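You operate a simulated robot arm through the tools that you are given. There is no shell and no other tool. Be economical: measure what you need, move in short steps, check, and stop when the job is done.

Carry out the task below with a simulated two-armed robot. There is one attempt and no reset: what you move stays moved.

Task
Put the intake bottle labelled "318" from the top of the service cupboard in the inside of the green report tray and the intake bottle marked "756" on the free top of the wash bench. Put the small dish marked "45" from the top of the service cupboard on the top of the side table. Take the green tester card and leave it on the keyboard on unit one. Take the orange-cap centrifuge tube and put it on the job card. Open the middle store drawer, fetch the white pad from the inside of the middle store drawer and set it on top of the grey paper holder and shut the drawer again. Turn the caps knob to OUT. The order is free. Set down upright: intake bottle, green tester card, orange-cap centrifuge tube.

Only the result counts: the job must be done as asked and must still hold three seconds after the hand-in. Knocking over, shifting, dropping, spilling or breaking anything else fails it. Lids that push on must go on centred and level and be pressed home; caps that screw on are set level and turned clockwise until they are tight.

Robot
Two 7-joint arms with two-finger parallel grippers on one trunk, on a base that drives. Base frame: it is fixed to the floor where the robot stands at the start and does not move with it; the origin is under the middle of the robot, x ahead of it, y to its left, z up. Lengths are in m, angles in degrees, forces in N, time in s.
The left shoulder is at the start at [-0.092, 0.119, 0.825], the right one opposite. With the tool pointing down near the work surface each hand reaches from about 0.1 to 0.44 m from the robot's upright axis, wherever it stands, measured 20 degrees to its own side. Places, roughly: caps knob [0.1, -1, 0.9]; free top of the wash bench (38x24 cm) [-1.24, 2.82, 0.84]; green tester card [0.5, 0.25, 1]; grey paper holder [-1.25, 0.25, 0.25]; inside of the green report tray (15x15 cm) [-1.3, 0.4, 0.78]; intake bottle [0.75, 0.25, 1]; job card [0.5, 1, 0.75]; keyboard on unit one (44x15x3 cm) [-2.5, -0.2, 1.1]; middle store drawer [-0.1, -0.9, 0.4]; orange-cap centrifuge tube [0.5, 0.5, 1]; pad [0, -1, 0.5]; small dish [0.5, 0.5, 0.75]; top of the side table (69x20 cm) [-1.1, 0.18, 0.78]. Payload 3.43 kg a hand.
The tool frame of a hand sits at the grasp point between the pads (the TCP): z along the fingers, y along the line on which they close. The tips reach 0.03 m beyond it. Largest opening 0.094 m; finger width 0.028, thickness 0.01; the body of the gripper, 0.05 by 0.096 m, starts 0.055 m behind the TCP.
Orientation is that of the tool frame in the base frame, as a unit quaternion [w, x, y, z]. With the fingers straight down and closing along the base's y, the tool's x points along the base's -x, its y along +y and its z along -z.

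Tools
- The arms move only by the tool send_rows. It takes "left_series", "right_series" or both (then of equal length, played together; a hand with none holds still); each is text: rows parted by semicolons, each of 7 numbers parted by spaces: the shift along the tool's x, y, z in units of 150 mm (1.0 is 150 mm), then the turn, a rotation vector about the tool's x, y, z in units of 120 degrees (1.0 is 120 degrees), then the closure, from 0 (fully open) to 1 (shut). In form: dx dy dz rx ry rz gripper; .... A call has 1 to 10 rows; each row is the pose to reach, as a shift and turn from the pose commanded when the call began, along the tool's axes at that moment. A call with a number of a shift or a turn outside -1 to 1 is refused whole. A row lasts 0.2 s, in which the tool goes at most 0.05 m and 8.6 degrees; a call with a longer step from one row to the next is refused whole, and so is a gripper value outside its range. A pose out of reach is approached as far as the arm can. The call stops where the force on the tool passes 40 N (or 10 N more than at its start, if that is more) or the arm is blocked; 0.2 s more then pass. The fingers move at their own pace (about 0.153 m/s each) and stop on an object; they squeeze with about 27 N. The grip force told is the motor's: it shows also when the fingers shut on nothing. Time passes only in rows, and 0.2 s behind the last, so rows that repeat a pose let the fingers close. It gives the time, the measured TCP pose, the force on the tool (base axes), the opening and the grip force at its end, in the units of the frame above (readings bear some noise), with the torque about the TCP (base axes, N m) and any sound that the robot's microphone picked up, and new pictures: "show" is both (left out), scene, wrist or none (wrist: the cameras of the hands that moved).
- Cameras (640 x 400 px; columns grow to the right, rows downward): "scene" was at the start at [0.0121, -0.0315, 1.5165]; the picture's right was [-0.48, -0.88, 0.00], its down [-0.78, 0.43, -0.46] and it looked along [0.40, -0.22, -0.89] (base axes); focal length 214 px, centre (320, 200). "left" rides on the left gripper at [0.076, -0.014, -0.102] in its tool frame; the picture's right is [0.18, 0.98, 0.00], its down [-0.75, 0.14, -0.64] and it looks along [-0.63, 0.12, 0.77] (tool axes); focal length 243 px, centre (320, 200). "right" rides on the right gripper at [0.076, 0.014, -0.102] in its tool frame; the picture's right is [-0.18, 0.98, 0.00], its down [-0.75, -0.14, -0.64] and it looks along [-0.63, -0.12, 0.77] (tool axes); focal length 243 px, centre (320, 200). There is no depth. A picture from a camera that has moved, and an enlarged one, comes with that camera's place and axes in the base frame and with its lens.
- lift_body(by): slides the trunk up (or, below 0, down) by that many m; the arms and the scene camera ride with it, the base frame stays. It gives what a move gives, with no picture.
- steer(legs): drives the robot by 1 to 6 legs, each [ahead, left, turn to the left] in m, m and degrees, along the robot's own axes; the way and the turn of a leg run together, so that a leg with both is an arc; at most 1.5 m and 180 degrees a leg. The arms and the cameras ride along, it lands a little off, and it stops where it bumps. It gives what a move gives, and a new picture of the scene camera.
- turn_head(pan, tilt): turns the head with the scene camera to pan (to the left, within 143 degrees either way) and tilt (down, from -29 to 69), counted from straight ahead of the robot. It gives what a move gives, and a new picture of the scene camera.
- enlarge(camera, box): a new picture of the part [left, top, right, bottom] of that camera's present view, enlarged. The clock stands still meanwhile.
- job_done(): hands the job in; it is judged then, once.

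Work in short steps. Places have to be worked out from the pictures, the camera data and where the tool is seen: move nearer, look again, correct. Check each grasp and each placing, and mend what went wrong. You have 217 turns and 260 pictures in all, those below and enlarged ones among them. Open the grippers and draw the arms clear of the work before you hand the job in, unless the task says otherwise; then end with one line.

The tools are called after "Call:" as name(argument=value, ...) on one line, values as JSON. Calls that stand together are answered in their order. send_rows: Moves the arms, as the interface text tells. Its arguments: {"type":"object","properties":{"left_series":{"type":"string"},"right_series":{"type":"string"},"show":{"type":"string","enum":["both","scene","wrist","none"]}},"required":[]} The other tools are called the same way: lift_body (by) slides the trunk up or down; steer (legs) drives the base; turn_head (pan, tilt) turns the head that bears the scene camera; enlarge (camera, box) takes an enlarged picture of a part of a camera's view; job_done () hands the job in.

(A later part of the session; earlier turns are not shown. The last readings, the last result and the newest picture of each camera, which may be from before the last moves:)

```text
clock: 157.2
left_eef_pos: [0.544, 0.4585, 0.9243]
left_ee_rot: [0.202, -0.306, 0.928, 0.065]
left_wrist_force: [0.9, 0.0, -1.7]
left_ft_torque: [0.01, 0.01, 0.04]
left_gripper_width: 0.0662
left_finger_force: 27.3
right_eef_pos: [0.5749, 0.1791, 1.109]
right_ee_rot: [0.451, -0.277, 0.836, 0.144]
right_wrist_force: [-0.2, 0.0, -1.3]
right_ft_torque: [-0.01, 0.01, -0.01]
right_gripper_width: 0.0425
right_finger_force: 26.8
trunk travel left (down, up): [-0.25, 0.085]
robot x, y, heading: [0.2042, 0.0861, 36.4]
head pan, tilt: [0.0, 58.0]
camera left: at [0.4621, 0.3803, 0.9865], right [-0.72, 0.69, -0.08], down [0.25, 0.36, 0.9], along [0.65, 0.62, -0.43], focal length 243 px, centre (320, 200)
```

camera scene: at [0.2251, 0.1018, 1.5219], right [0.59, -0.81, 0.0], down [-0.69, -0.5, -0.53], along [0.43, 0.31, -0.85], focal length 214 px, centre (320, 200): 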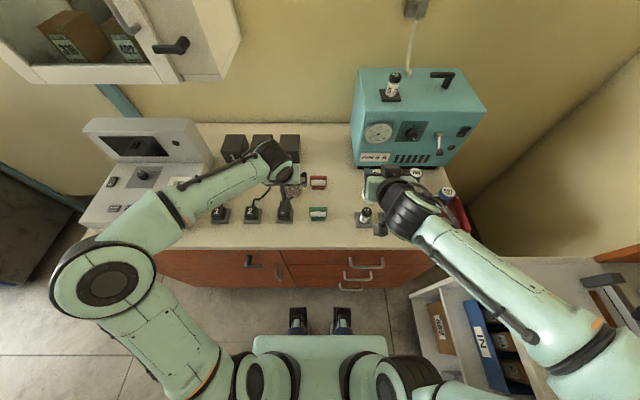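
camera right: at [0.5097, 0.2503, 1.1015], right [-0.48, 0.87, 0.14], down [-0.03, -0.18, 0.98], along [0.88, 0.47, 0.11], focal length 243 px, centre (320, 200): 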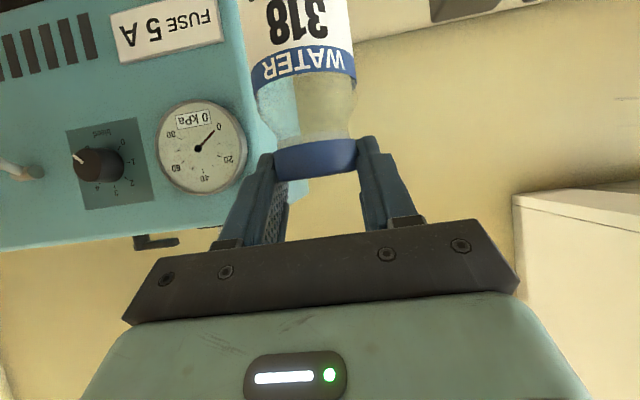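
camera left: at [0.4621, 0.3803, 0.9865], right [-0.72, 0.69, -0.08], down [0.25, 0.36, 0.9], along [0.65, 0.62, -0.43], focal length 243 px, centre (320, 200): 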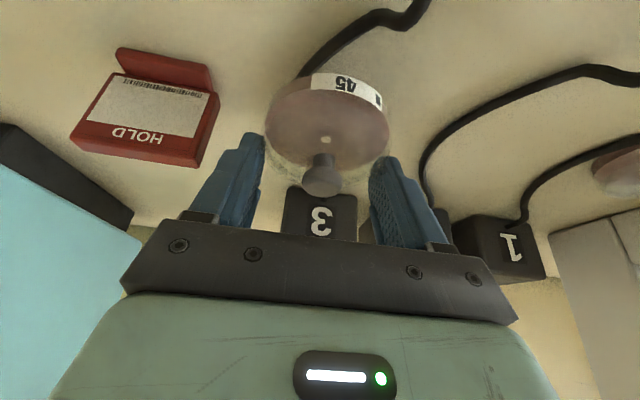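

Dish comes up with its lid on. I lift more, draw it in, raise the trunk and back away for the turn toward the side table.

Call:
send_rows(left_series="-0.1 0 -0.22 0 0 0 1;-0.2 0 -0.44 0 0 0 1;-0.3 0 -0.66 0 0 0 1;-0.39 0 -0.85 0 0 0 1;-0.15 0 -0.95 0 0 0 1;0.1 0 -1 0 0 0 1;0.3 0 -1 0 0 0 1;0.3 0 -1 0 0 0 1", show="none")

Call:
lift_body(by=0.085)

Call:
steer(legs=[[-0.25, 0, 0]])

Call:
turn_head(pan=130, tilt=30)

```text
clock: 159.0
left_eef_pos: [0.4628, 0.3955, 1.0395]
left_ee_rot: [0.203, -0.305, 0.928, 0.065]
left_wrist_force: [0.9, -0.5, -0.6]
left_ft_torque: [-0.01, -0.03, -0.02]
left_gripper_width: 0.066
left_finger_force: 26.4
right_eef_pos: [0.5756, 0.1791, 1.1083]
right_ee_rot: [0.452, -0.276, 0.836, 0.144]
right_wrist_force: [0.2, 0.6, -0.6]
right_ft_torque: [0.02, 0.0, 0.01]
right_gripper_width: 0.0427
right_finger_force: 26.9
trunk travel left (down, up): [-0.25, 0.085]
robot x, y, heading: [0.2063, 0.0871, 36.2]
head pan, tilt: [0.0, 58.0]
```

```text
clock: 160.2
left_eef_pos: [0.4611, 0.3974, 1.1274]
left_ee_rot: [0.203, -0.306, 0.928, 0.065]
left_wrist_force: [-0.6, 0.1, -2.0]
left_ft_torque: [0.04, 0.02, -0.02]
left_gripper_width: 0.0664
left_finger_force: 26.7
right_eef_pos: [0.5742, 0.1782, 1.1918]
right_ee_rot: [0.452, -0.276, 0.836, 0.143]
right_wrist_force: [0.7, 0.2, -0.9]
right_ft_torque: [0.04, -0.01, -0.01]
right_gripper_width: 0.0423
right_finger_force: 26.9
trunk travel left (down, up): [-0.335, 0.0]
robot x, y, heading: [0.2062, 0.0862, 36.3]
head pan, tilt: [0.0, 58.0]
```

```text
clock: 162.1
left_eef_pos: [0.2556, 0.2481, 1.1275]
left_ee_rot: [0.202, -0.306, 0.928, 0.065]
left_wrist_force: [-0.4, -0.6, -1.2]
left_ft_torque: [-0.01, 0.0, -0.02]
left_gripper_width: 0.0664
left_finger_force: 27.4
right_eef_pos: [0.3699, 0.0303, 1.1936]
right_ee_rot: [0.452, -0.277, 0.836, 0.144]
right_wrist_force: [-0.5, -0.9, -1.7]
right_ft_torque: [0.0, 0.03, 0.0]
right_gripper_width: 0.0425
right_finger_force: 26.9
trunk travel left (down, up): [-0.335, 0.0]
robot x, y, heading: [-0.0014, -0.0596, 36.2]
head pan, tilt: [0.0, 58.0]
camera scene: at [0.0188, -0.0484, 1.6119], right [0.59, -0.81, 0.0], down [-0.69, -0.5, -0.53], along [0.43, 0.31, -0.85], focal length 214 px, centre (320, 200)
```

scene: 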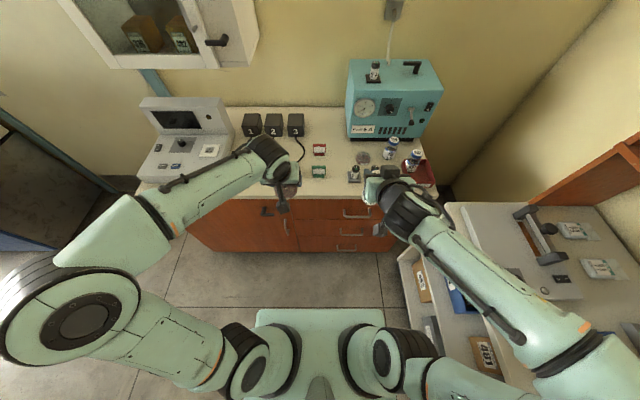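

```text
clock: 164.2
left_eef_pos: [0.2556, 0.2479, 1.1275]
left_ee_rot: [0.202, -0.305, 0.928, 0.065]
left_wrist_force: [-0.3, 0.2, -0.8]
left_ft_torque: [0.01, 0.0, -0.04]
left_gripper_width: 0.0666
left_finger_force: 27.0
right_eef_pos: [0.3696, 0.0296, 1.193]
right_ee_rot: [0.451, -0.276, 0.836, 0.144]
right_wrist_force: [0.2, 0.4, -0.7]
right_ft_torque: [-0.03, 0.02, -0.01]
right_gripper_width: 0.0428
right_finger_force: 27.0
trunk travel left (down, up): [-0.335, 0.0]
robot x, y, heading: [-0.0033, -0.0637, 36.1]
head pan, tilt: [130.0, 30.0]
camera scene: at [-0.125, -0.0675, 1.6514], right [0.24, 0.97, 0.0], down [0.49, -0.12, -0.87], along [-0.84, 0.21, -0.5], focal length 214 px, centre (320, 200)
```

scene: 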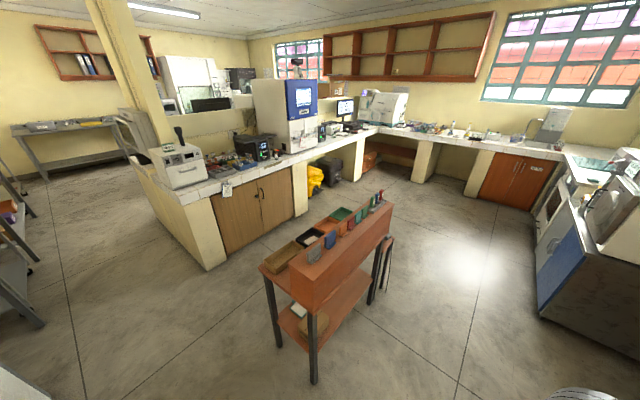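

Call:
enlarge(camera="scene", box=[250, 180, 410, 280])

Call:
enlarge(camera="scene", box=[240, 250, 400, 370])

Call:
enlarge(camera="scene", box=[140, 70, 380, 220])

Call:
enlarge(camera="scene", box=[380, 80, 640, 240])

```text
4.00 times, centred on (330, 230) of scene
camera zoom: at [-0.125, -0.0675, 1.6514], right [0.24, 0.97, 0.0], down [0.49, -0.12, -0.87], along [-0.84, 0.21, -0.5], focal length 858 px, centre (280, 80)
```

zoom: 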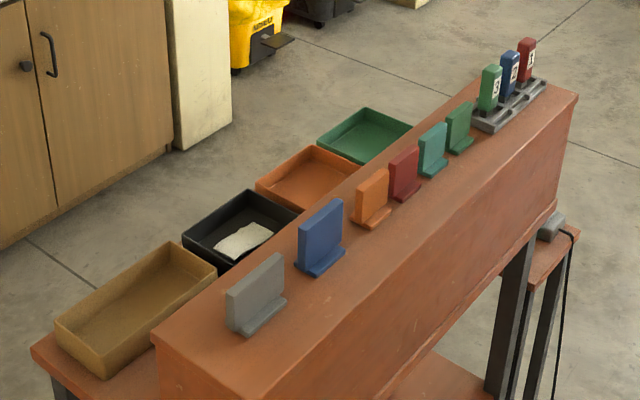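

```text
3.33 times, centred on (320, 310) of scene
camera zoom: at [-0.125, -0.0675, 1.6514], right [0.24, 0.97, 0.0], down [0.49, -0.12, -0.87], along [-0.84, 0.21, -0.5], focal length 715 px, centre (320, -167)
```

zoom: 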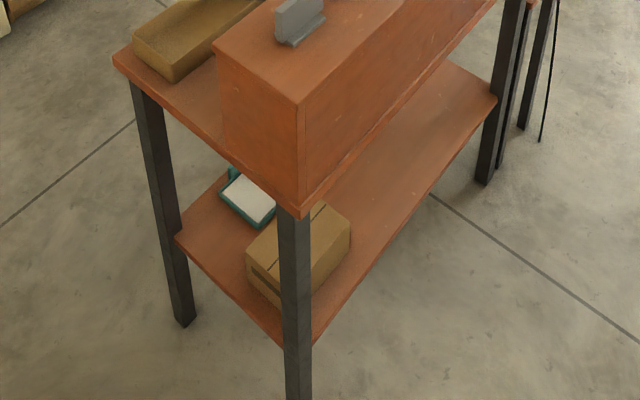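

```text
2.67 times, centred on (260, 145) of scene
camera zoom: at [-0.125, -0.0675, 1.6514], right [0.24, 0.97, 0.0], down [0.49, -0.12, -0.87], along [-0.84, 0.21, -0.5], focal length 572 px, centre (480, 347)
```

zoom: 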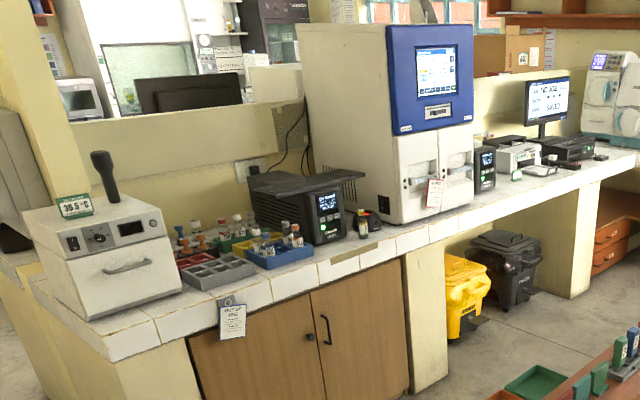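

```text
2.46 times, centred on (510, 160) of scene
camera zoom: at [-0.125, -0.0675, 1.6514], right [0.24, 0.97, 0.0], down [0.49, -0.12, -0.87], along [-0.84, 0.21, -0.5], focal length 528 px, centre (-148, 298)
```

zoom: 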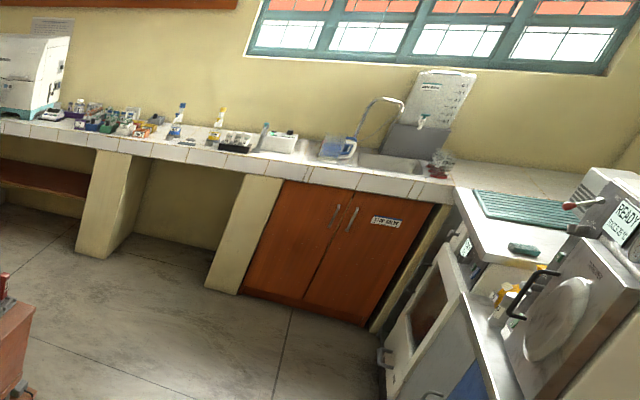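

Layout clear: the side table's free-standing strip with trays (brown, black, orange, green) is on its far side, behind a riser. I'll drive around the table's near end facing the white bench, then approach from the far side.

Call:
steer(legs=[[-0.12, 0, 0], [0, 0, -90], [0, -1.28, 0], [0, 0, 90]])

Call:
turn_head(pan=40, tilt=35)

```text
clock: 184.6
left_eef_pos: [-0.9285, -0.5768, 1.1278]
left_ee_rot: [0.203, -0.298, 0.931, 0.063]
left_wrist_force: [0.0, 0.1, -1.8]
left_ft_torque: [0.05, -0.02, -0.02]
left_gripper_width: 0.0661
left_finger_force: 27.0
right_eef_pos: [-0.8158, -0.7972, 1.1935]
right_ee_rot: [0.453, -0.269, 0.839, 0.139]
right_wrist_force: [-0.2, -0.7, -1.7]
right_ft_torque: [0.01, 0.04, 0.01]
right_gripper_width: 0.0424
right_finger_force: 26.6
trunk travel left (down, up): [-0.335, 0.0]
robot x, y, heading: [-1.1895, -0.8825, 35.3]
head pan, tilt: [130.0, 30.0]
camera scene: at [-1.3136, -0.8861, 1.6514], right [0.26, 0.97, 0.0], down [0.48, -0.13, -0.87], along [-0.84, 0.22, -0.5], focal length 214 px, centre (320, 200)
```

scene: 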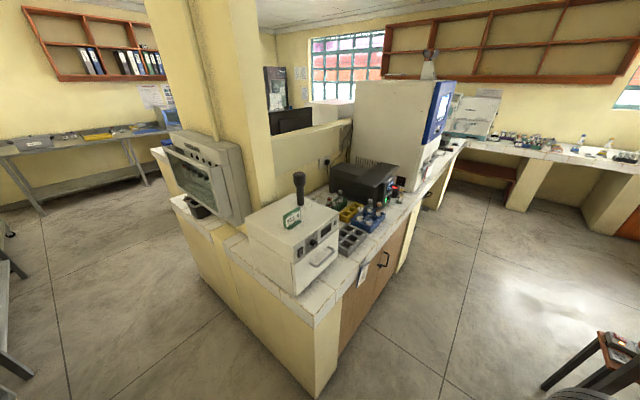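

```text
clock: 186.2
left_eef_pos: [-0.9289, -0.5764, 1.1276]
left_ee_rot: [0.203, -0.298, 0.93, 0.063]
left_wrist_force: [0.6, -0.4, -1.1]
left_ft_torque: [0.02, -0.01, 0.0]
left_gripper_width: 0.0662
left_finger_force: 27.0
right_eef_pos: [-0.8156, -0.7966, 1.1928]
right_ee_rot: [0.453, -0.27, 0.838, 0.14]
right_wrist_force: [0.5, 0.7, -1.3]
right_ft_torque: [-0.02, -0.01, 0.01]
right_gripper_width: 0.0427
right_finger_force: 27.3
trunk travel left (down, up): [-0.335, 0.0]
robot x, y, heading: [-1.1913, -0.8821, 35.1]
head pan, tilt: [40.0, 35.0]
camera scene: at [-1.2037, -0.8241, 1.6436], right [0.97, -0.26, 0.0], down [-0.15, -0.55, -0.82], along [0.21, 0.79, -0.57], focal length 214 px, centre (320, 200)
```

scene: 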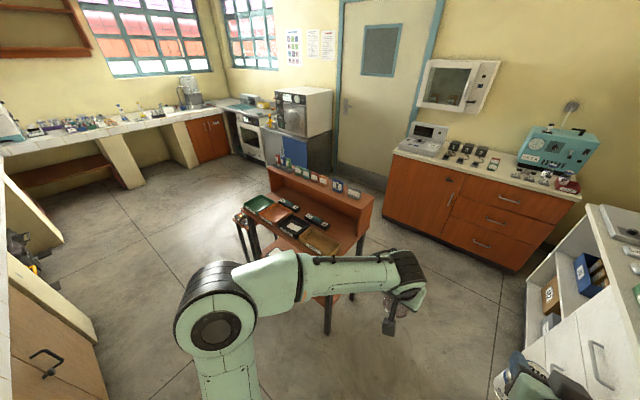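

Call:
enlarge(camera="scene", box=[220, 155, 380, 265])

```text
3.64 times, centred on (300, 210) of scene
camera zoom: at [-1.2037, -0.8241, 1.6436], right [0.97, -0.26, 0.0], down [-0.15, -0.55, -0.82], along [0.21, 0.79, -0.57], focal length 780 px, centre (393, 164)
```

zoom: 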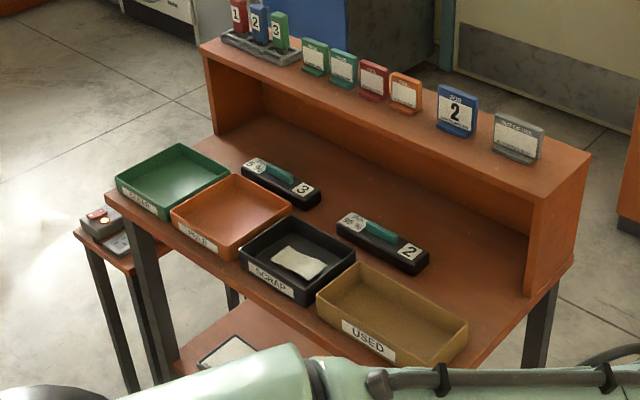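

The table top is open on this side; free spot for the dish is behind the USED tray, right of stapler "2". I strafe left and approach.

Call:
steer(legs=[[0, 0.4, 0.8], [0.22, 0, 0]])

Call:
turn_head(pan=5, tilt=50)

```text
clock: 191.7
left_eef_pos: [-0.9971, -0.1081, 1.1274]
left_ee_rot: [0.203, -0.307, 0.928, 0.065]
left_wrist_force: [-0.4, 0.1, -1.7]
left_ft_torque: [-0.03, 0.01, 0.04]
left_gripper_width: 0.0663
left_finger_force: 27.3
right_eef_pos: [-0.8817, -0.3264, 1.1938]
right_ee_rot: [0.451, -0.278, 0.836, 0.145]
right_wrist_force: [-0.8, 0.5, 0.0]
right_ft_torque: [-0.01, 0.02, -0.02]
right_gripper_width: 0.0423
right_finger_force: 27.1
trunk travel left (down, up): [-0.335, 0.0]
robot x, y, heading: [-1.254, -0.4162, 36.3]
head pan, tilt: [40.0, 35.0]
camera scene: at [-1.2677, -0.361, 1.6434], right [0.97, -0.24, 0.0], down [-0.14, -0.56, -0.82], along [0.19, 0.8, -0.57], focal length 214 px, centre (320, 200)
```

scene: 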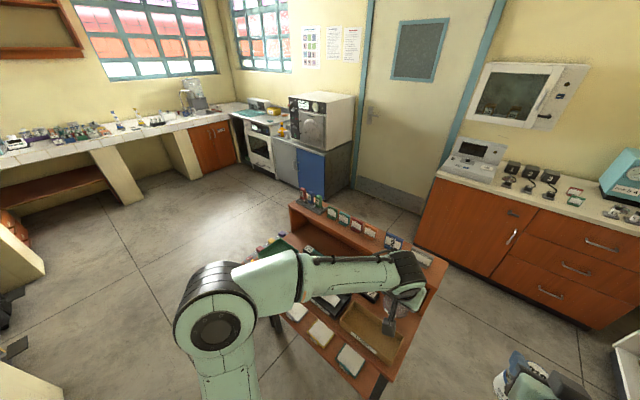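

```text
clock: 192.7
left_eef_pos: [-0.9981, -0.1083, 1.1275]
left_ee_rot: [0.203, -0.307, 0.927, 0.066]
left_wrist_force: [-0.2, 0.1, -1.0]
left_ft_torque: [-0.01, -0.01, -0.04]
left_gripper_width: 0.0665
left_finger_force: 27.3
right_eef_pos: [-0.8807, -0.3263, 1.1936]
right_ee_rot: [0.452, -0.277, 0.835, 0.144]
right_wrist_force: [-0.8, 0.2, -1.5]
right_ft_torque: [-0.01, 0.02, 0.0]
right_gripper_width: 0.0424
right_finger_force: 26.2
trunk travel left (down, up): [-0.335, 0.0]
robot x, y, heading: [-1.2514, -0.4181, 36.3]
head pan, tilt: [5.0, 50.0]
camera scene: at [-1.2305, -0.3954, 1.6219], right [0.66, -0.75, 0.0], down [-0.57, -0.51, -0.64], along [0.48, 0.42, -0.77], focal length 214 px, centre (320, 200)
```

scene: 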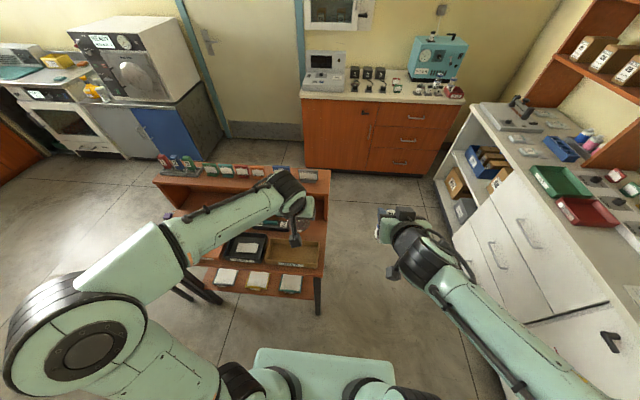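

Call:
enlarge(camera="left", box=[0, 0, 640, 400])

Call:
enlarge(camera="scene", box=[140, 150, 360, 310])

```text
1.00 times, centred on (320, 200) of left (not enlarged: the box is as wide or as high as the picture)
camera zoom: at [-1.0786, -0.1866, 1.1886], right [-0.72, 0.69, -0.08], down [0.25, 0.36, 0.9], along [0.65, 0.63, -0.43], focal length 243 px, centre (320, 200)
```

zoom: 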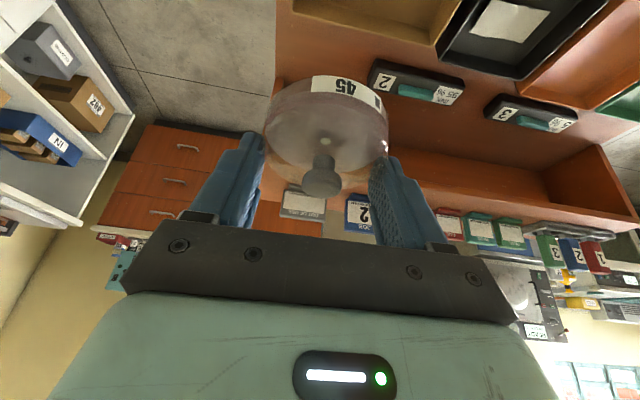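

```text
2.50 times, centred on (250, 230) of scene
camera zoom: at [-1.2305, -0.3954, 1.6219], right [0.66, -0.75, 0.0], down [-0.57, -0.51, -0.64], along [0.48, 0.42, -0.77], focal length 536 px, centre (495, 125)
```

zoom: 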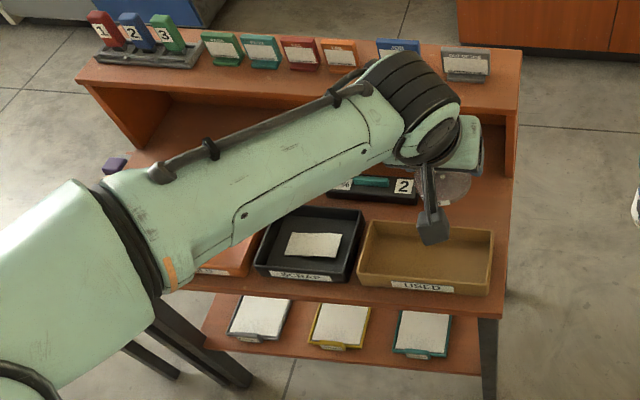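

Dish goes to ≈[-0.876, 0.000]. First move over it and down 8 cm.

Call:
send_rows(left_series="-0.2 0.05 0.1 0 0 0 1;-0.4 0.09 0.25 0 0 0 1;-0.6 0.093 0.45 0 0 0 1;-0.7 0.093 0.7 0 0 0 1;-0.765 0.093 0.935 0 0 0 1;-0.765 0.093 0.935 0 0 0 1", show="wrist")

```text
clock: 194.1
left_eef_pos: [-0.8749, 0.0013, 1.049]
left_ee_rot: [0.203, -0.307, 0.927, 0.066]
left_wrist_force: [-0.5, 0.5, -0.9]
left_ft_torque: [0.03, 0.0, -0.03]
left_gripper_width: 0.0663
left_finger_force: 27.0
right_eef_pos: [-0.8821, -0.3254, 1.1935]
right_ee_rot: [0.451, -0.277, 0.836, 0.144]
right_wrist_force: [-0.3, -0.4, -0.2]
right_ft_torque: [-0.01, -0.01, 0.01]
right_gripper_width: 0.0423
right_finger_force: 26.5
trunk travel left (down, up): [-0.335, 0.0]
robot x, y, heading: [-1.2544, -0.4199, 36.2]
head pan, tilt: [5.0, 50.0]
camera left: at [-0.9563, -0.0772, 1.1112], right [-0.72, 0.69, -0.08], down [0.25, 0.36, 0.9], along [0.65, 0.63, -0.43], focal length 243 px, centre (320, 200)
```

left: 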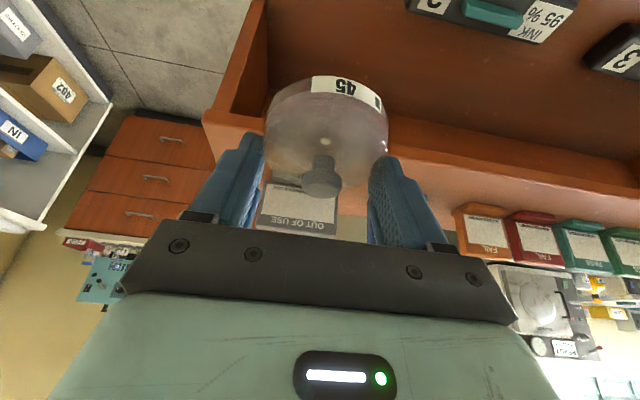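

Clearance to the riser edge ~3 cm; I shift 1 cm back and descend 13 cm.

Call:
send_rows(left_series="0.06 0 -0.02 0 0 0 1;0.15 0 0.18 0 0 0 1;0.24 0 0.38 0 0 0 1;0.33 0 0.57 0 0 0 1;0.42 0 0.76 0 0 0 1;0.42 0 0.76 0 0 0 1", show="wrist")

```text
clock: 195.5
left_eef_pos: [-0.8802, -0.0051, 0.916]
left_ee_rot: [0.203, -0.307, 0.927, 0.065]
left_wrist_force: [-0.1, -0.4, -0.7]
left_ft_torque: [0.0, 0.01, 0.01]
left_gripper_width: 0.0663
left_finger_force: 26.9
right_eef_pos: [-0.8813, -0.3251, 1.1939]
right_ee_rot: [0.452, -0.278, 0.835, 0.144]
right_wrist_force: [-0.2, -0.8, -0.1]
right_ft_torque: [0.01, 0.01, 0.04]
right_gripper_width: 0.0427
right_finger_force: 27.2
trunk travel left (down, up): [-0.335, 0.0]
robot x, y, heading: [-1.2499, -0.4186, 36.3]
head pan, tilt: [5.0, 50.0]
camera left: at [-0.9613, -0.0845, 0.9783], right [-0.72, 0.69, -0.08], down [0.25, 0.36, 0.9], along [0.65, 0.63, -0.43], focal length 243 px, centre (320, 200)
```

left: 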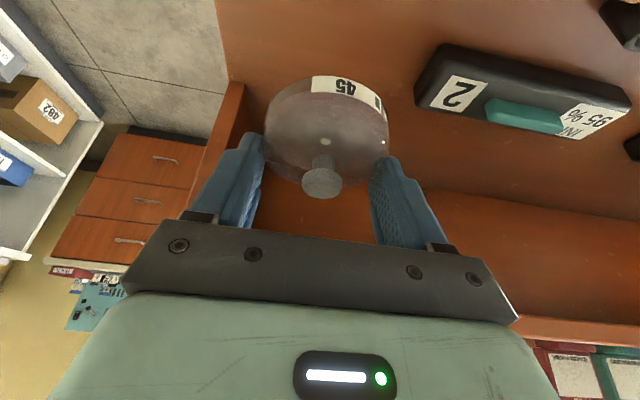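

Call:
send_rows(left_series="0.06 0 0.14 0 0 0 1;0.13 0 0.28 0 0 0 1;0.19 0 0.42 0 0 0 1;0.235 0 0.515 0 0 0 1;0.25 0 0.545 0 0 0 1;0.25 0 0.545 0 0 0 1", show="wrist")

```text
clock: 196.9
left_eef_pos: [-0.8837, -0.0055, 0.8272]
left_ee_rot: [0.202, -0.307, 0.927, 0.066]
left_wrist_force: [-0.2, 0.3, -1.1]
left_ft_torque: [0.01, -0.02, 0.0]
left_gripper_width: 0.0661
left_finger_force: 26.8
right_eef_pos: [-0.8808, -0.3252, 1.1927]
right_ee_rot: [0.451, -0.278, 0.836, 0.144]
right_wrist_force: [-0.5, -0.3, -2.8]
right_ft_torque: [0.02, -0.01, -0.02]
right_gripper_width: 0.0423
right_finger_force: 27.9
trunk travel left (down, up): [-0.335, 0.0]
robot x, y, heading: [-1.2548, -0.4239, 36.3]
head pan, tilt: [5.0, 50.0]
camera left: at [-0.964, -0.0838, 0.8888], right [-0.72, 0.69, -0.08], down [0.25, 0.36, 0.9], along [0.65, 0.63, -0.43], focal length 243 px, centre (320, 200)
```

left: 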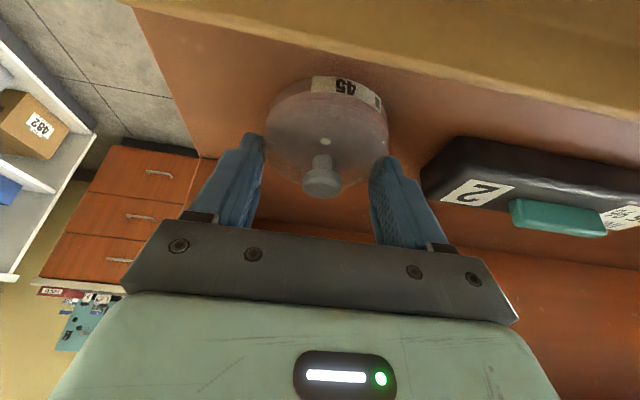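

Almost down. Lower the last bit slowly.

Call:
send_rows(left_series="0.008 0 0.018 0 0 0 1;0.016 0 0.036 0 0 0 1;0.022 0 0.05 0 0 0 1;0.028 0 0.064 0 0 0 1;0.028 0 0.064 0 0 0 1", show="none")

```text
clock: 198.1
left_eef_pos: [-0.8823, -0.0067, 0.8164]
left_ee_rot: [0.203, -0.307, 0.927, 0.066]
left_wrist_force: [-0.9, -0.6, -0.5]
left_ft_torque: [-0.03, 0.0, 0.05]
left_gripper_width: 0.0662
left_finger_force: 27.0
right_eef_pos: [-0.882, -0.326, 1.1943]
right_ee_rot: [0.451, -0.278, 0.836, 0.145]
right_wrist_force: [0.2, -1.0, -0.6]
right_ft_torque: [-0.04, 0.01, -0.01]
right_gripper_width: 0.0424
right_finger_force: 26.7
trunk travel left (down, up): [-0.335, 0.0]
robot x, y, heading: [-1.2504, -0.421, 36.6]
head pan, tilt: [5.0, 50.0]
```

Call:
send_rows(left_series="0.006 0 0.012 0 0 0 1;0.01 0 0.024 0 0 0 1;0.015 0 0.036 0 0 0 1;0.015 0 0.036 0 0 0 1", show="wrist")

```text
clock: 199.1
left_eef_pos: [-0.8814, -0.007, 0.8128]
left_ee_rot: [0.206, -0.307, 0.927, 0.066]
left_wrist_force: [-3.7, -2.9, 21.5]
left_ft_torque: [0.03, 0.26, 0.08]
left_gripper_width: 0.0662
left_finger_force: 26.9
right_eef_pos: [-0.8838, -0.3267, 1.1939]
right_ee_rot: [0.452, -0.277, 0.835, 0.144]
right_wrist_force: [-0.4, 0.2, -0.7]
right_ft_torque: [-0.03, 0.03, -0.02]
right_gripper_width: 0.0424
right_finger_force: 26.8
trunk travel left (down, up): [-0.335, 0.0]
robot x, y, heading: [-1.2524, -0.4208, 36.5]
head pan, tilt: [5.0, 50.0]
camera left: at [-0.9631, -0.086, 0.8741], right [-0.72, 0.69, -0.08], down [0.24, 0.36, 0.9], along [0.65, 0.63, -0.43], focal length 243 px, centre (320, 200)
```

left: 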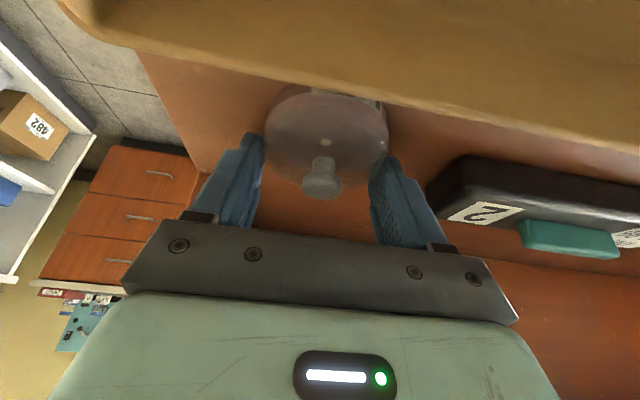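

Dish is on the table. Open slightly and rise.

Call:
send_rows(left_series="-0.004 0 -0.01 0 0 0 0.6;-0.004 0 -0.01 0 0 0 0.3;-0.004 0 -0.01 0 0 0 0.15;-0.004 0 -0.01 0 0 0 0.15;-0.08 0 -0.17 0 0 0 0.15;-0.18 0 -0.38 0 0 0 0.15;-0.3 0 -0.64 0 0 0 0.15;-0.41 0 -0.9 0 0 0 0.15;-0.41 0 -0.9 0 0 0 0.15", show="wrist")

```text
clock: 201.1
left_eef_pos: [-0.8817, -0.0062, 0.9588]
left_ee_rot: [0.202, -0.308, 0.927, 0.066]
left_wrist_force: [-0.5, 0.2, -0.6]
left_ft_torque: [0.0, 0.05, -0.01]
left_gripper_width: 0.0799
left_finger_force: 0.1
right_eef_pos: [-0.8816, -0.326, 1.1933]
right_ee_rot: [0.452, -0.277, 0.835, 0.144]
right_wrist_force: [0.6, 0.2, -1.0]
right_ft_torque: [0.02, 0.03, 0.01]
right_gripper_width: 0.0424
right_finger_force: 27.0
trunk travel left (down, up): [-0.335, 0.0]
robot x, y, heading: [-1.2542, -0.4217, 36.3]
head pan, tilt: [5.0, 50.0]
camera left: at [-0.964, -0.0846, 1.0204], right [-0.72, 0.69, -0.08], down [0.25, 0.36, 0.9], along [0.65, 0.63, -0.43], focal length 243 px, centre (320, 200)
```

left: 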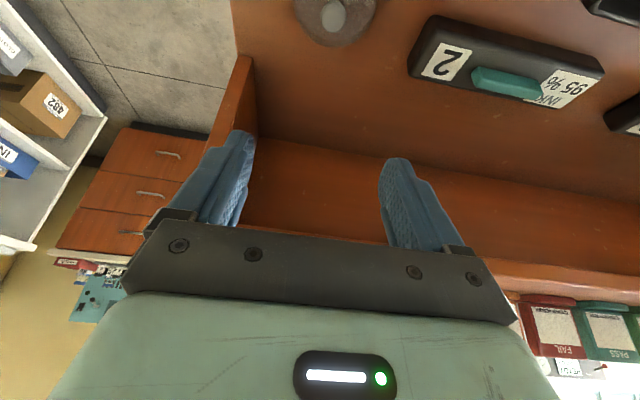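

Dish placed well. Raise/retract the left hand, and move left along the table toward the green tray.

Call:
send_rows(left_series="0 0 -0.3 0 0 0 0;0 0 -0.6 0 0 0 0;0.1 0 -0.85 0 0 0 0;0.3 0 -1 0 0 0 0;0.5 0 -1 0 0 0 0;0.5 0 -1 0 0 0 0", show="none")

Call:
steer(legs=[[0, 0.45, 0]])

Call:
turn_head(pan=30, tilt=50)

```text
clock: 202.5
left_eef_pos: [-0.9852, -0.0851, 1.0657]
left_ee_rot: [0.203, -0.307, 0.928, 0.065]
left_wrist_force: [-0.9, -0.6, -0.8]
left_ft_torque: [-0.01, -0.03, -0.01]
left_gripper_width: 0.094
left_finger_force: 0.2
right_eef_pos: [-0.8805, -0.3263, 1.1938]
right_ee_rot: [0.451, -0.278, 0.836, 0.145]
right_wrist_force: [-0.2, -0.2, -1.4]
right_ft_torque: [0.01, 0.05, -0.05]
right_gripper_width: 0.0428
right_finger_force: 26.9
trunk travel left (down, up): [-0.335, 0.0]
robot x, y, heading: [-1.2489, -0.4173, 36.2]
head pan, tilt: [5.0, 50.0]
```

```text
clock: 207.0
left_eef_pos: [-1.2521, 0.2818, 1.0653]
left_ee_rot: [0.203, -0.303, 0.929, 0.065]
left_wrist_force: [-0.4, 0.0, -0.5]
left_ft_torque: [0.0, -0.02, -0.01]
left_gripper_width: 0.0939
left_finger_force: 0.1
right_eef_pos: [-1.1495, 0.0397, 1.1934]
right_ee_rot: [0.452, -0.274, 0.837, 0.142]
right_wrist_force: [0.5, 0.4, -1.5]
right_ft_torque: [-0.01, 0.01, -0.02]
right_gripper_width: 0.0424
right_finger_force: 27.2
trunk travel left (down, up): [-0.335, 0.0]
robot x, y, heading: [-1.5206, -0.048, 36.0]
head pan, tilt: [5.0, 50.0]
camera scene: at [-1.4994, -0.0248, 1.6219], right [0.65, -0.76, 0.0], down [-0.58, -0.5, -0.64], along [0.49, 0.42, -0.77], focal length 214 px, centre (320, 200)
```

scene: 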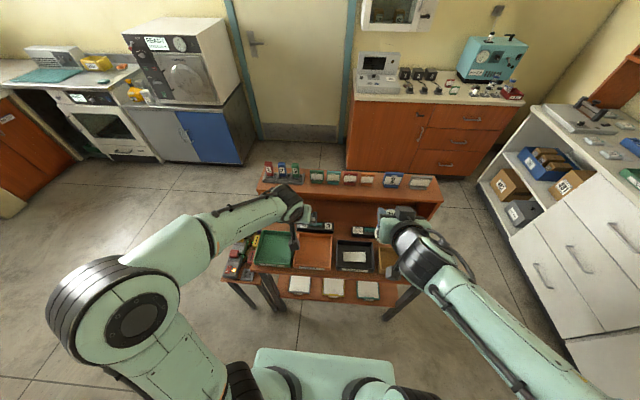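

```text
clock: 207.9
left_eef_pos: [-1.2521, 0.2824, 1.0664]
left_ee_rot: [0.203, -0.303, 0.929, 0.064]
left_wrist_force: [-0.6, -0.4, -0.6]
left_ft_torque: [-0.02, 0.01, 0.0]
left_gripper_width: 0.0943
left_finger_force: 0.1
right_eef_pos: [-1.1487, 0.0406, 1.1939]
right_ee_rot: [0.452, -0.273, 0.837, 0.142]
right_wrist_force: [-0.8, -0.2, -0.6]
right_ft_torque: [-0.05, 0.02, 0.01]
right_gripper_width: 0.0425
right_finger_force: 27.1
trunk travel left (down, up): [-0.335, 0.0]
robot x, y, heading: [-1.5183, -0.0489, 36.0]
head pan, tilt: [30.0, 50.0]
camera scene: at [-1.5259, -0.0049, 1.6219], right [0.91, -0.41, 0.0], down [-0.32, -0.7, -0.64], along [0.27, 0.59, -0.77], focal length 214 px, centre (320, 200)
```

scene: 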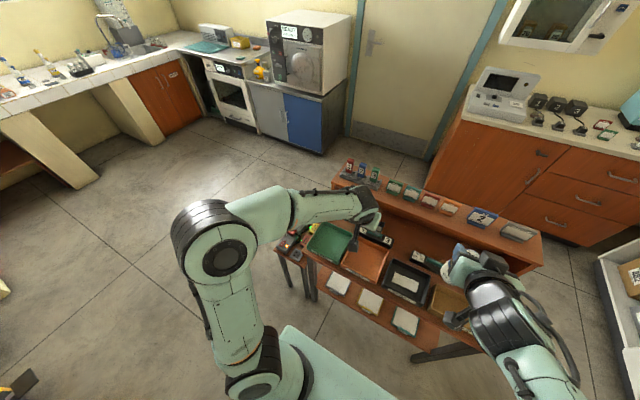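

Path is clear. Move 0.38 m further left.

Call:
steer(legs=[[0, 0.38, 0], [0.05, 0, 0]])

Call:
enlarge(camera="right", box=[0, 0, 640, 400])

```text
clock: 212.3
left_eef_pos: [-1.4424, 0.6226, 1.0652]
left_ee_rot: [0.204, -0.306, 0.928, 0.065]
left_wrist_force: [0.1, -0.1, -0.3]
left_ft_torque: [0.0, 0.04, 0.0]
left_gripper_width: 0.0938
left_finger_force: 0.1
right_eef_pos: [-1.3387, 0.38, 1.1928]
right_ee_rot: [0.452, -0.277, 0.835, 0.145]
right_wrist_force: [-0.1, -0.3, -1.4]
right_ft_torque: [-0.03, -0.01, -0.01]
right_gripper_width: 0.0424
right_finger_force: 26.7
trunk travel left (down, up): [-0.335, 0.0]
robot x, y, heading: [-1.7103, 0.2855, 36.0]
head pan, tilt: [30.0, 50.0]
camera scene: at [-1.7145, 0.333, 1.6214], right [0.91, -0.4, 0.0], down [-0.31, -0.7, -0.64], along [0.26, 0.59, -0.77], focal length 214 px, centre (320, 200)
```

scene: 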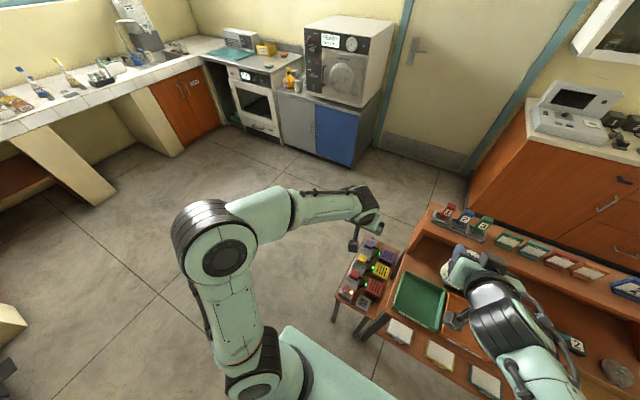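

```text
1.00 times, centred on (320, 200) of right (not enlarged: the box is as wide or as high as the picture)
camera zoom: at [-1.4501, 0.3174, 1.1844], right [-0.5, 0.85, 0.14], down [-0.02, -0.18, 0.98], along [0.87, 0.49, 0.11], focal length 243 px, centre (320, 200)
```

zoom: 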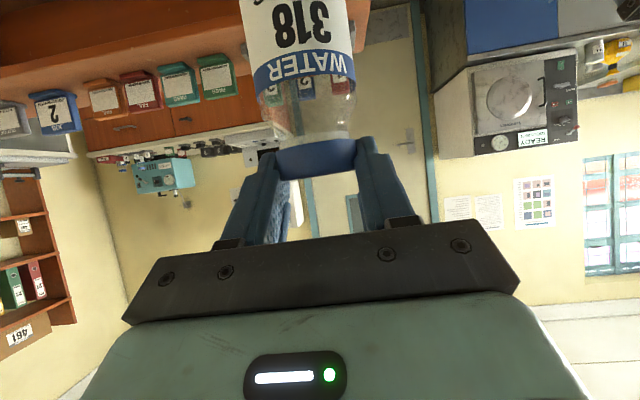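

Bottle hangs vertical. Tray centre ≈[-1.30, 0.405]; I move forward 4.3 cm and down 14 cm.

Call:
send_rows(right_series="-0.08 -0.01 0.12 0 0 0 1;-0.15 -0.017 0.24 0 0 0 1;0.05 -0.017 0.37 0 0 0 1;0.24 -0.017 0.5 0 0 0 1;0.44 -0.017 0.62 0 0 0 1;0.629 -0.017 0.748 0 0 0 1;0.629 -0.017 0.748 0 0 0 1", show="both")

```text
clock: 213.9
left_eef_pos: [-1.4422, 0.624, 1.0652]
left_ee_rot: [0.203, -0.305, 0.928, 0.065]
left_wrist_force: [0.0, -0.9, -0.1]
left_ft_torque: [-0.03, 0.0, 0.0]
left_gripper_width: 0.094
left_finger_force: 0.3
right_eef_pos: [-1.3018, 0.4031, 1.0519]
right_ee_rot: [0.453, -0.276, 0.835, 0.144]
right_wrist_force: [-0.5, -0.3, -1.9]
right_ft_torque: [0.02, 0.05, 0.02]
right_gripper_width: 0.0427
right_finger_force: 26.6
trunk travel left (down, up): [-0.335, 0.0]
robot x, y, heading: [-1.7115, 0.2916, 36.3]
head pan, tilt: [30.0, 50.0]
camera scene: at [-1.7131, 0.334, 1.6219], right [0.91, -0.41, 0.0], down [-0.31, -0.7, -0.64], along [0.26, 0.59, -0.77], focal length 214 px, centre (320, 200)
camera right: at [-1.4137, 0.3392, 1.0427], right [-0.5, 0.85, 0.14], down [-0.02, -0.18, 0.98], along [0.87, 0.49, 0.11], focal length 243 px, centre (320, 200)
```

scene: 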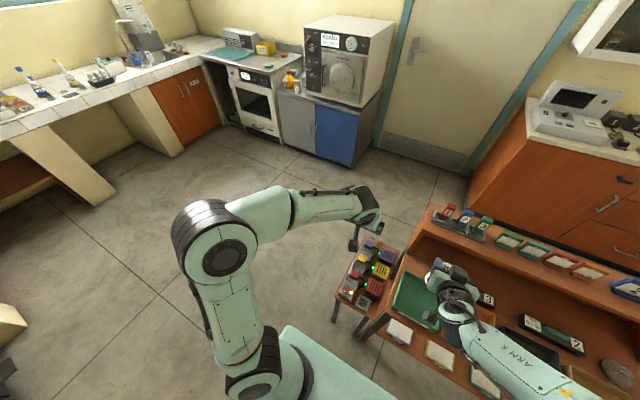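
right: 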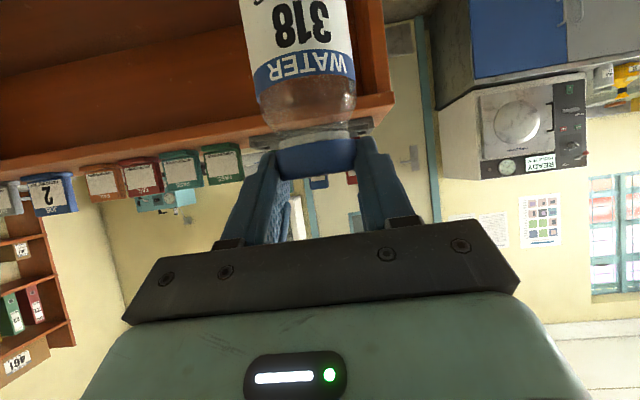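

Call:
enlarge(camera="scene", box=[370, 240, 510, 350])

```text
3.64 times, centred on (440, 295) of scene
camera zoom: at [-1.7131, 0.334, 1.6219], right [0.91, -0.41, 0.0], down [-0.31, -0.7, -0.64], along [0.26, 0.59, -0.77], focal length 780 px, centre (-116, -146)
```

zoom: 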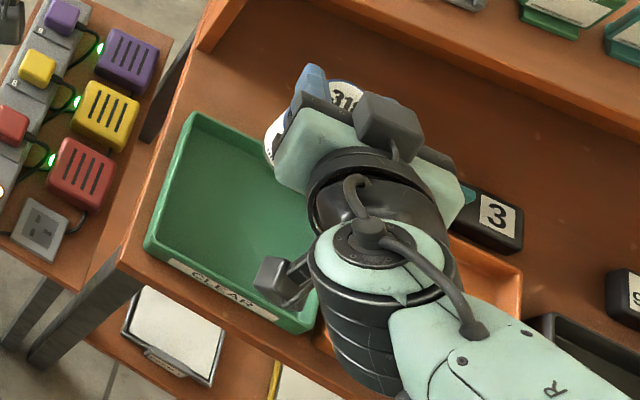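

Tray centre refined ([-1.31, 0.394]); shift 1.2 cm back and descend 14 cm.

Call:
send_rows(right_series="0.04 0 -0.067 0 0 0 1;0.2 0 0.036 0 0 0 1;0.36 0 0.14 0 0 0 1;0.52 0 0.243 0 0 0 1;0.68 0 0.345 0 0 0 1;0.84 0 0.447 0 0 0 1;0.84 0 0.447 0 0 0 1", show="both")

```text
clock: 215.6
left_eef_pos: [-1.4399, 0.6236, 1.066]
left_ee_rot: [0.204, -0.306, 0.928, 0.065]
left_wrist_force: [-0.1, -0.4, 0.3]
left_ft_torque: [-0.01, 0.01, 0.0]
left_gripper_width: 0.0941
left_finger_force: 0.1
right_eef_pos: [-1.3019, 0.4019, 0.9079]
right_ee_rot: [0.452, -0.276, 0.836, 0.144]
right_wrist_force: [0.2, -0.3, -1.3]
right_ft_torque: [0.0, 0.02, -0.02]
right_gripper_width: 0.0425
right_finger_force: 27.2
right hand out of reach, approached as far as the arm can: row 3, 4, 5, 6, 7
trunk travel left (down, up): [-0.335, 0.0]
robot x, y, heading: [-1.7052, 0.2932, 36.3]
head pan, tilt: [30.0, 50.0]
camera scene: at [-1.7131, 0.3341, 1.6219], right [0.91, -0.41, 0.0], down [-0.31, -0.7, -0.64], along [0.26, 0.59, -0.77], focal length 214 px, centre (320, 200)
camera right: at [-1.4135, 0.3389, 0.9], right [-0.5, 0.85, 0.14], down [-0.02, -0.18, 0.98], along [0.87, 0.49, 0.11], focal length 243 px, centre (320, 200)
```

scene: 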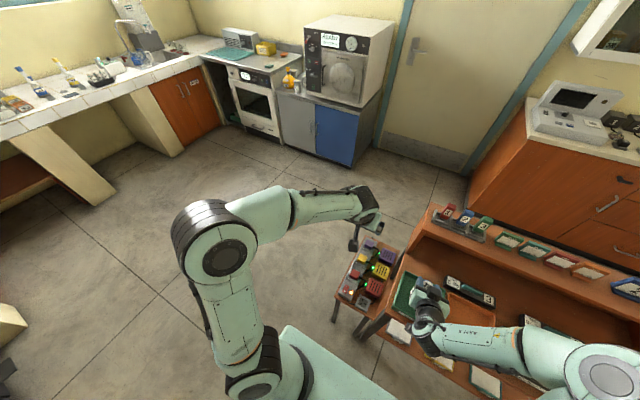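
right: 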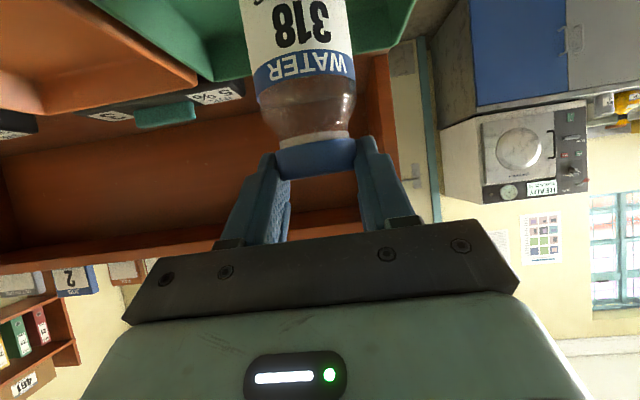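

Arm nears its limit but position is fine; I use the trunk for the last descent.

Call:
lift_body(by=-0.007)

Call:
lift_body(by=-0.004)

```text
clock: 216.1
left_eef_pos: [-1.4426, 0.6246, 1.059]
left_ee_rot: [0.204, -0.306, 0.928, 0.065]
left_wrist_force: [-0.9, 0.0, 0.4]
left_ft_torque: [-0.03, 0.0, 0.01]
left_gripper_width: 0.0942
left_finger_force: 0.0
right_eef_pos: [-1.3038, 0.4018, 0.902]
right_ee_rot: [0.452, -0.277, 0.836, 0.143]
right_wrist_force: [0.4, -1.0, -0.8]
right_ft_torque: [-0.02, 0.01, 0.0]
right_gripper_width: 0.0425
right_finger_force: 27.0
trunk travel left (down, up): [-0.328, 0.007]
robot x, y, heading: [-1.7065, 0.2882, 35.9]
head pan, tilt: [30.0, 50.0]
```

```text
clock: 216.6
left_eef_pos: [-1.4411, 0.6236, 1.0547]
left_ee_rot: [0.204, -0.305, 0.928, 0.065]
left_wrist_force: [0.0, -0.2, 0.2]
left_ft_torque: [0.0, 0.0, -0.02]
left_gripper_width: 0.0943
left_finger_force: 0.0
right_eef_pos: [-1.3034, 0.4009, 0.8977]
right_ee_rot: [0.452, -0.276, 0.836, 0.143]
right_wrist_force: [-0.2, 0.2, -1.1]
right_ft_torque: [0.01, 0.02, 0.0]
right_gripper_width: 0.0426
right_finger_force: 26.6
trunk travel left (down, up): [-0.324, 0.011]
robot x, y, heading: [-1.7119, 0.2894, 36.1]
head pan, tilt: [30.0, 50.0]
```

Call:
lift_body(by=-0.004)

Call:
lift_body(by=-0.003)

```text
clock: 217.2
left_eef_pos: [-1.4412, 0.6234, 1.0523]
left_ee_rot: [0.203, -0.306, 0.928, 0.065]
left_wrist_force: [0.5, -0.5, 1.0]
left_ft_torque: [0.02, 0.0, 0.0]
left_gripper_width: 0.094
left_finger_force: 0.0
right_eef_pos: [-1.3026, 0.4031, 0.8954]
right_ee_rot: [0.454, -0.276, 0.835, 0.144]
right_wrist_force: [-2.8, -5.6, 17.5]
right_ft_torque: [-0.24, 0.46, 0.11]
right_gripper_width: 0.0425
right_finger_force: 27.0
trunk travel left (down, up): [-0.32, 0.015]
robot x, y, heading: [-1.7083, 0.289, 36.2]
head pan, tilt: [30.0, 50.0]
```

```text
clock: 217.7
left_eef_pos: [-1.4405, 0.6232, 1.0487]
left_ee_rot: [0.203, -0.306, 0.928, 0.065]
left_wrist_force: [-0.1, 0.5, -0.1]
left_ft_torque: [0.01, 0.06, 0.03]
left_gripper_width: 0.0938
left_finger_force: 0.1
right_eef_pos: [-1.302, 0.4027, 0.8923]
right_ee_rot: [0.454, -0.276, 0.835, 0.144]
right_wrist_force: [1.4, -6.5, 27.6]
right_ft_torque: [0.04, -0.03, -0.03]
right_gripper_width: 0.0426
right_finger_force: 27.4
trunk travel left (down, up): [-0.317, 0.018]
robot x, y, heading: [-1.7031, 0.2864, 36.2]
head pan, tilt: [30.0, 50.0]
```

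Contact. Relieve, open the right hand and withdraw along the fingers.

Call:
lift_body(by=0.004)

Call:
send_rows(right_series="0 0 0 0 0 0 0.8;0 0 0 0 0 0 0.55;0 0 0 0 0 0 0.3;0 0 0 0 0 0 0.2;-0.02 0 -0.12 0 0 0 0.2;-0.06 0 -0.28 0 0 0 0.2;-0.15 0 -0.45 0 0 0 0.2;-0.35 0 -0.6 0 0 0 0.2;-0.5 0 -0.7 0 0 0 0.2", show="both")

```text
clock: 218.2
left_eef_pos: [-1.4405, 0.6237, 1.0508]
left_ee_rot: [0.203, -0.305, 0.928, 0.066]
left_wrist_force: [0.1, 0.5, -0.7]
left_ft_torque: [-0.04, 0.0, 0.0]
left_gripper_width: 0.094
left_finger_force: 0.0
right_eef_pos: [-1.304, 0.4013, 0.8924]
right_ee_rot: [0.449, -0.276, 0.838, 0.143]
right_wrist_force: [0.4, 0.5, -1.1]
right_ft_torque: [0.02, -0.01, 0.03]
right_gripper_width: 0.043
right_finger_force: 27.6
trunk travel left (down, up): [-0.321, 0.014]
robot x, y, heading: [-1.7065, 0.2913, 36.1]
head pan, tilt: [30.0, 50.0]
```

```text
clock: 220.2
left_eef_pos: [-1.4414, 0.6236, 1.0519]
left_ee_rot: [0.204, -0.305, 0.928, 0.065]
left_wrist_force: [-1.0, 0.3, 0.0]
left_ft_torque: [0.01, 0.01, 0.01]
left_gripper_width: 0.094
left_finger_force: 0.0
right_eef_pos: [-1.3262, 0.3869, 1.0262]
right_ee_rot: [0.451, -0.277, 0.837, 0.143]
right_wrist_force: [-1.0, 0.4, -0.7]
right_ft_torque: [-0.01, 0.01, 0.0]
right_gripper_width: 0.0754
right_finger_force: 0.1
right hand out of reach, approached as far as the arm can: row 6, 7, 8, 9
trunk travel left (down, up): [-0.321, 0.014]
robot x, y, heading: [-1.7079, 0.2873, 36.0]
head pan, tilt: [30.0, 50.0]
camera scene: at [-1.713, 0.3338, 1.609], right [0.91, -0.41, 0.0], down [-0.31, -0.7, -0.64], along [0.26, 0.59, -0.77], focal length 214 px, centre (320, 200)
camera right: at [-1.4379, 0.3247, 1.0179], right [-0.5, 0.85, 0.14], down [-0.02, -0.18, 0.98], along [0.87, 0.49, 0.1], focal length 243 px, centre (320, 200)
```

scene: 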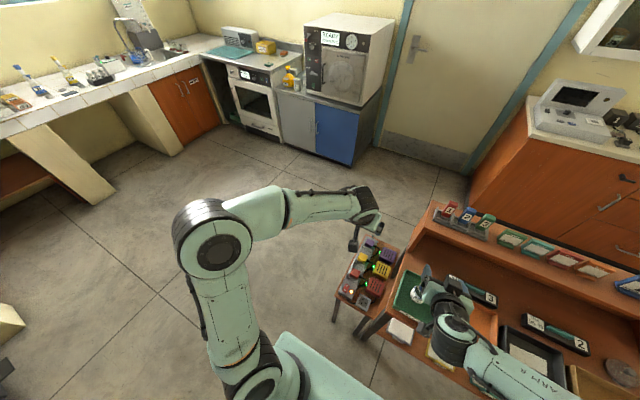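
right: 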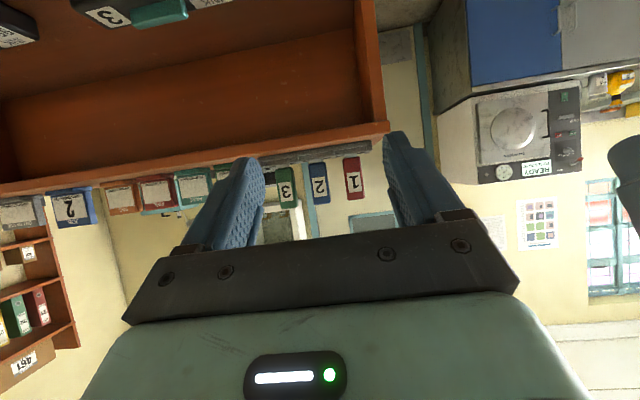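

Call:
enlarge(camera="scene", box=[370, 240, 510, 350])

```text
3.64 times, centred on (440, 295) of scene
camera zoom: at [-1.713, 0.3338, 1.609], right [0.91, -0.41, 0.0], down [-0.31, -0.7, -0.64], along [0.26, 0.59, -0.77], focal length 780 px, centre (-116, -146)
```

zoom: 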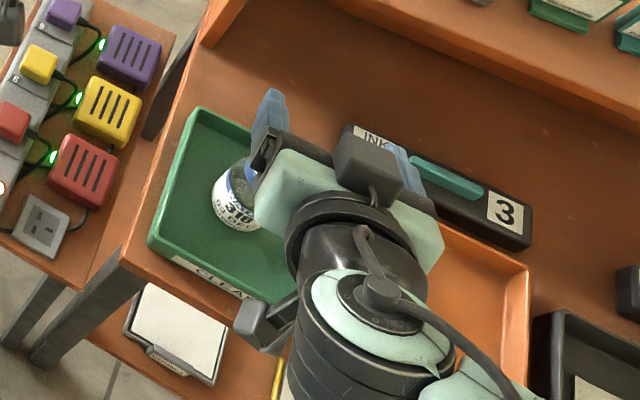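

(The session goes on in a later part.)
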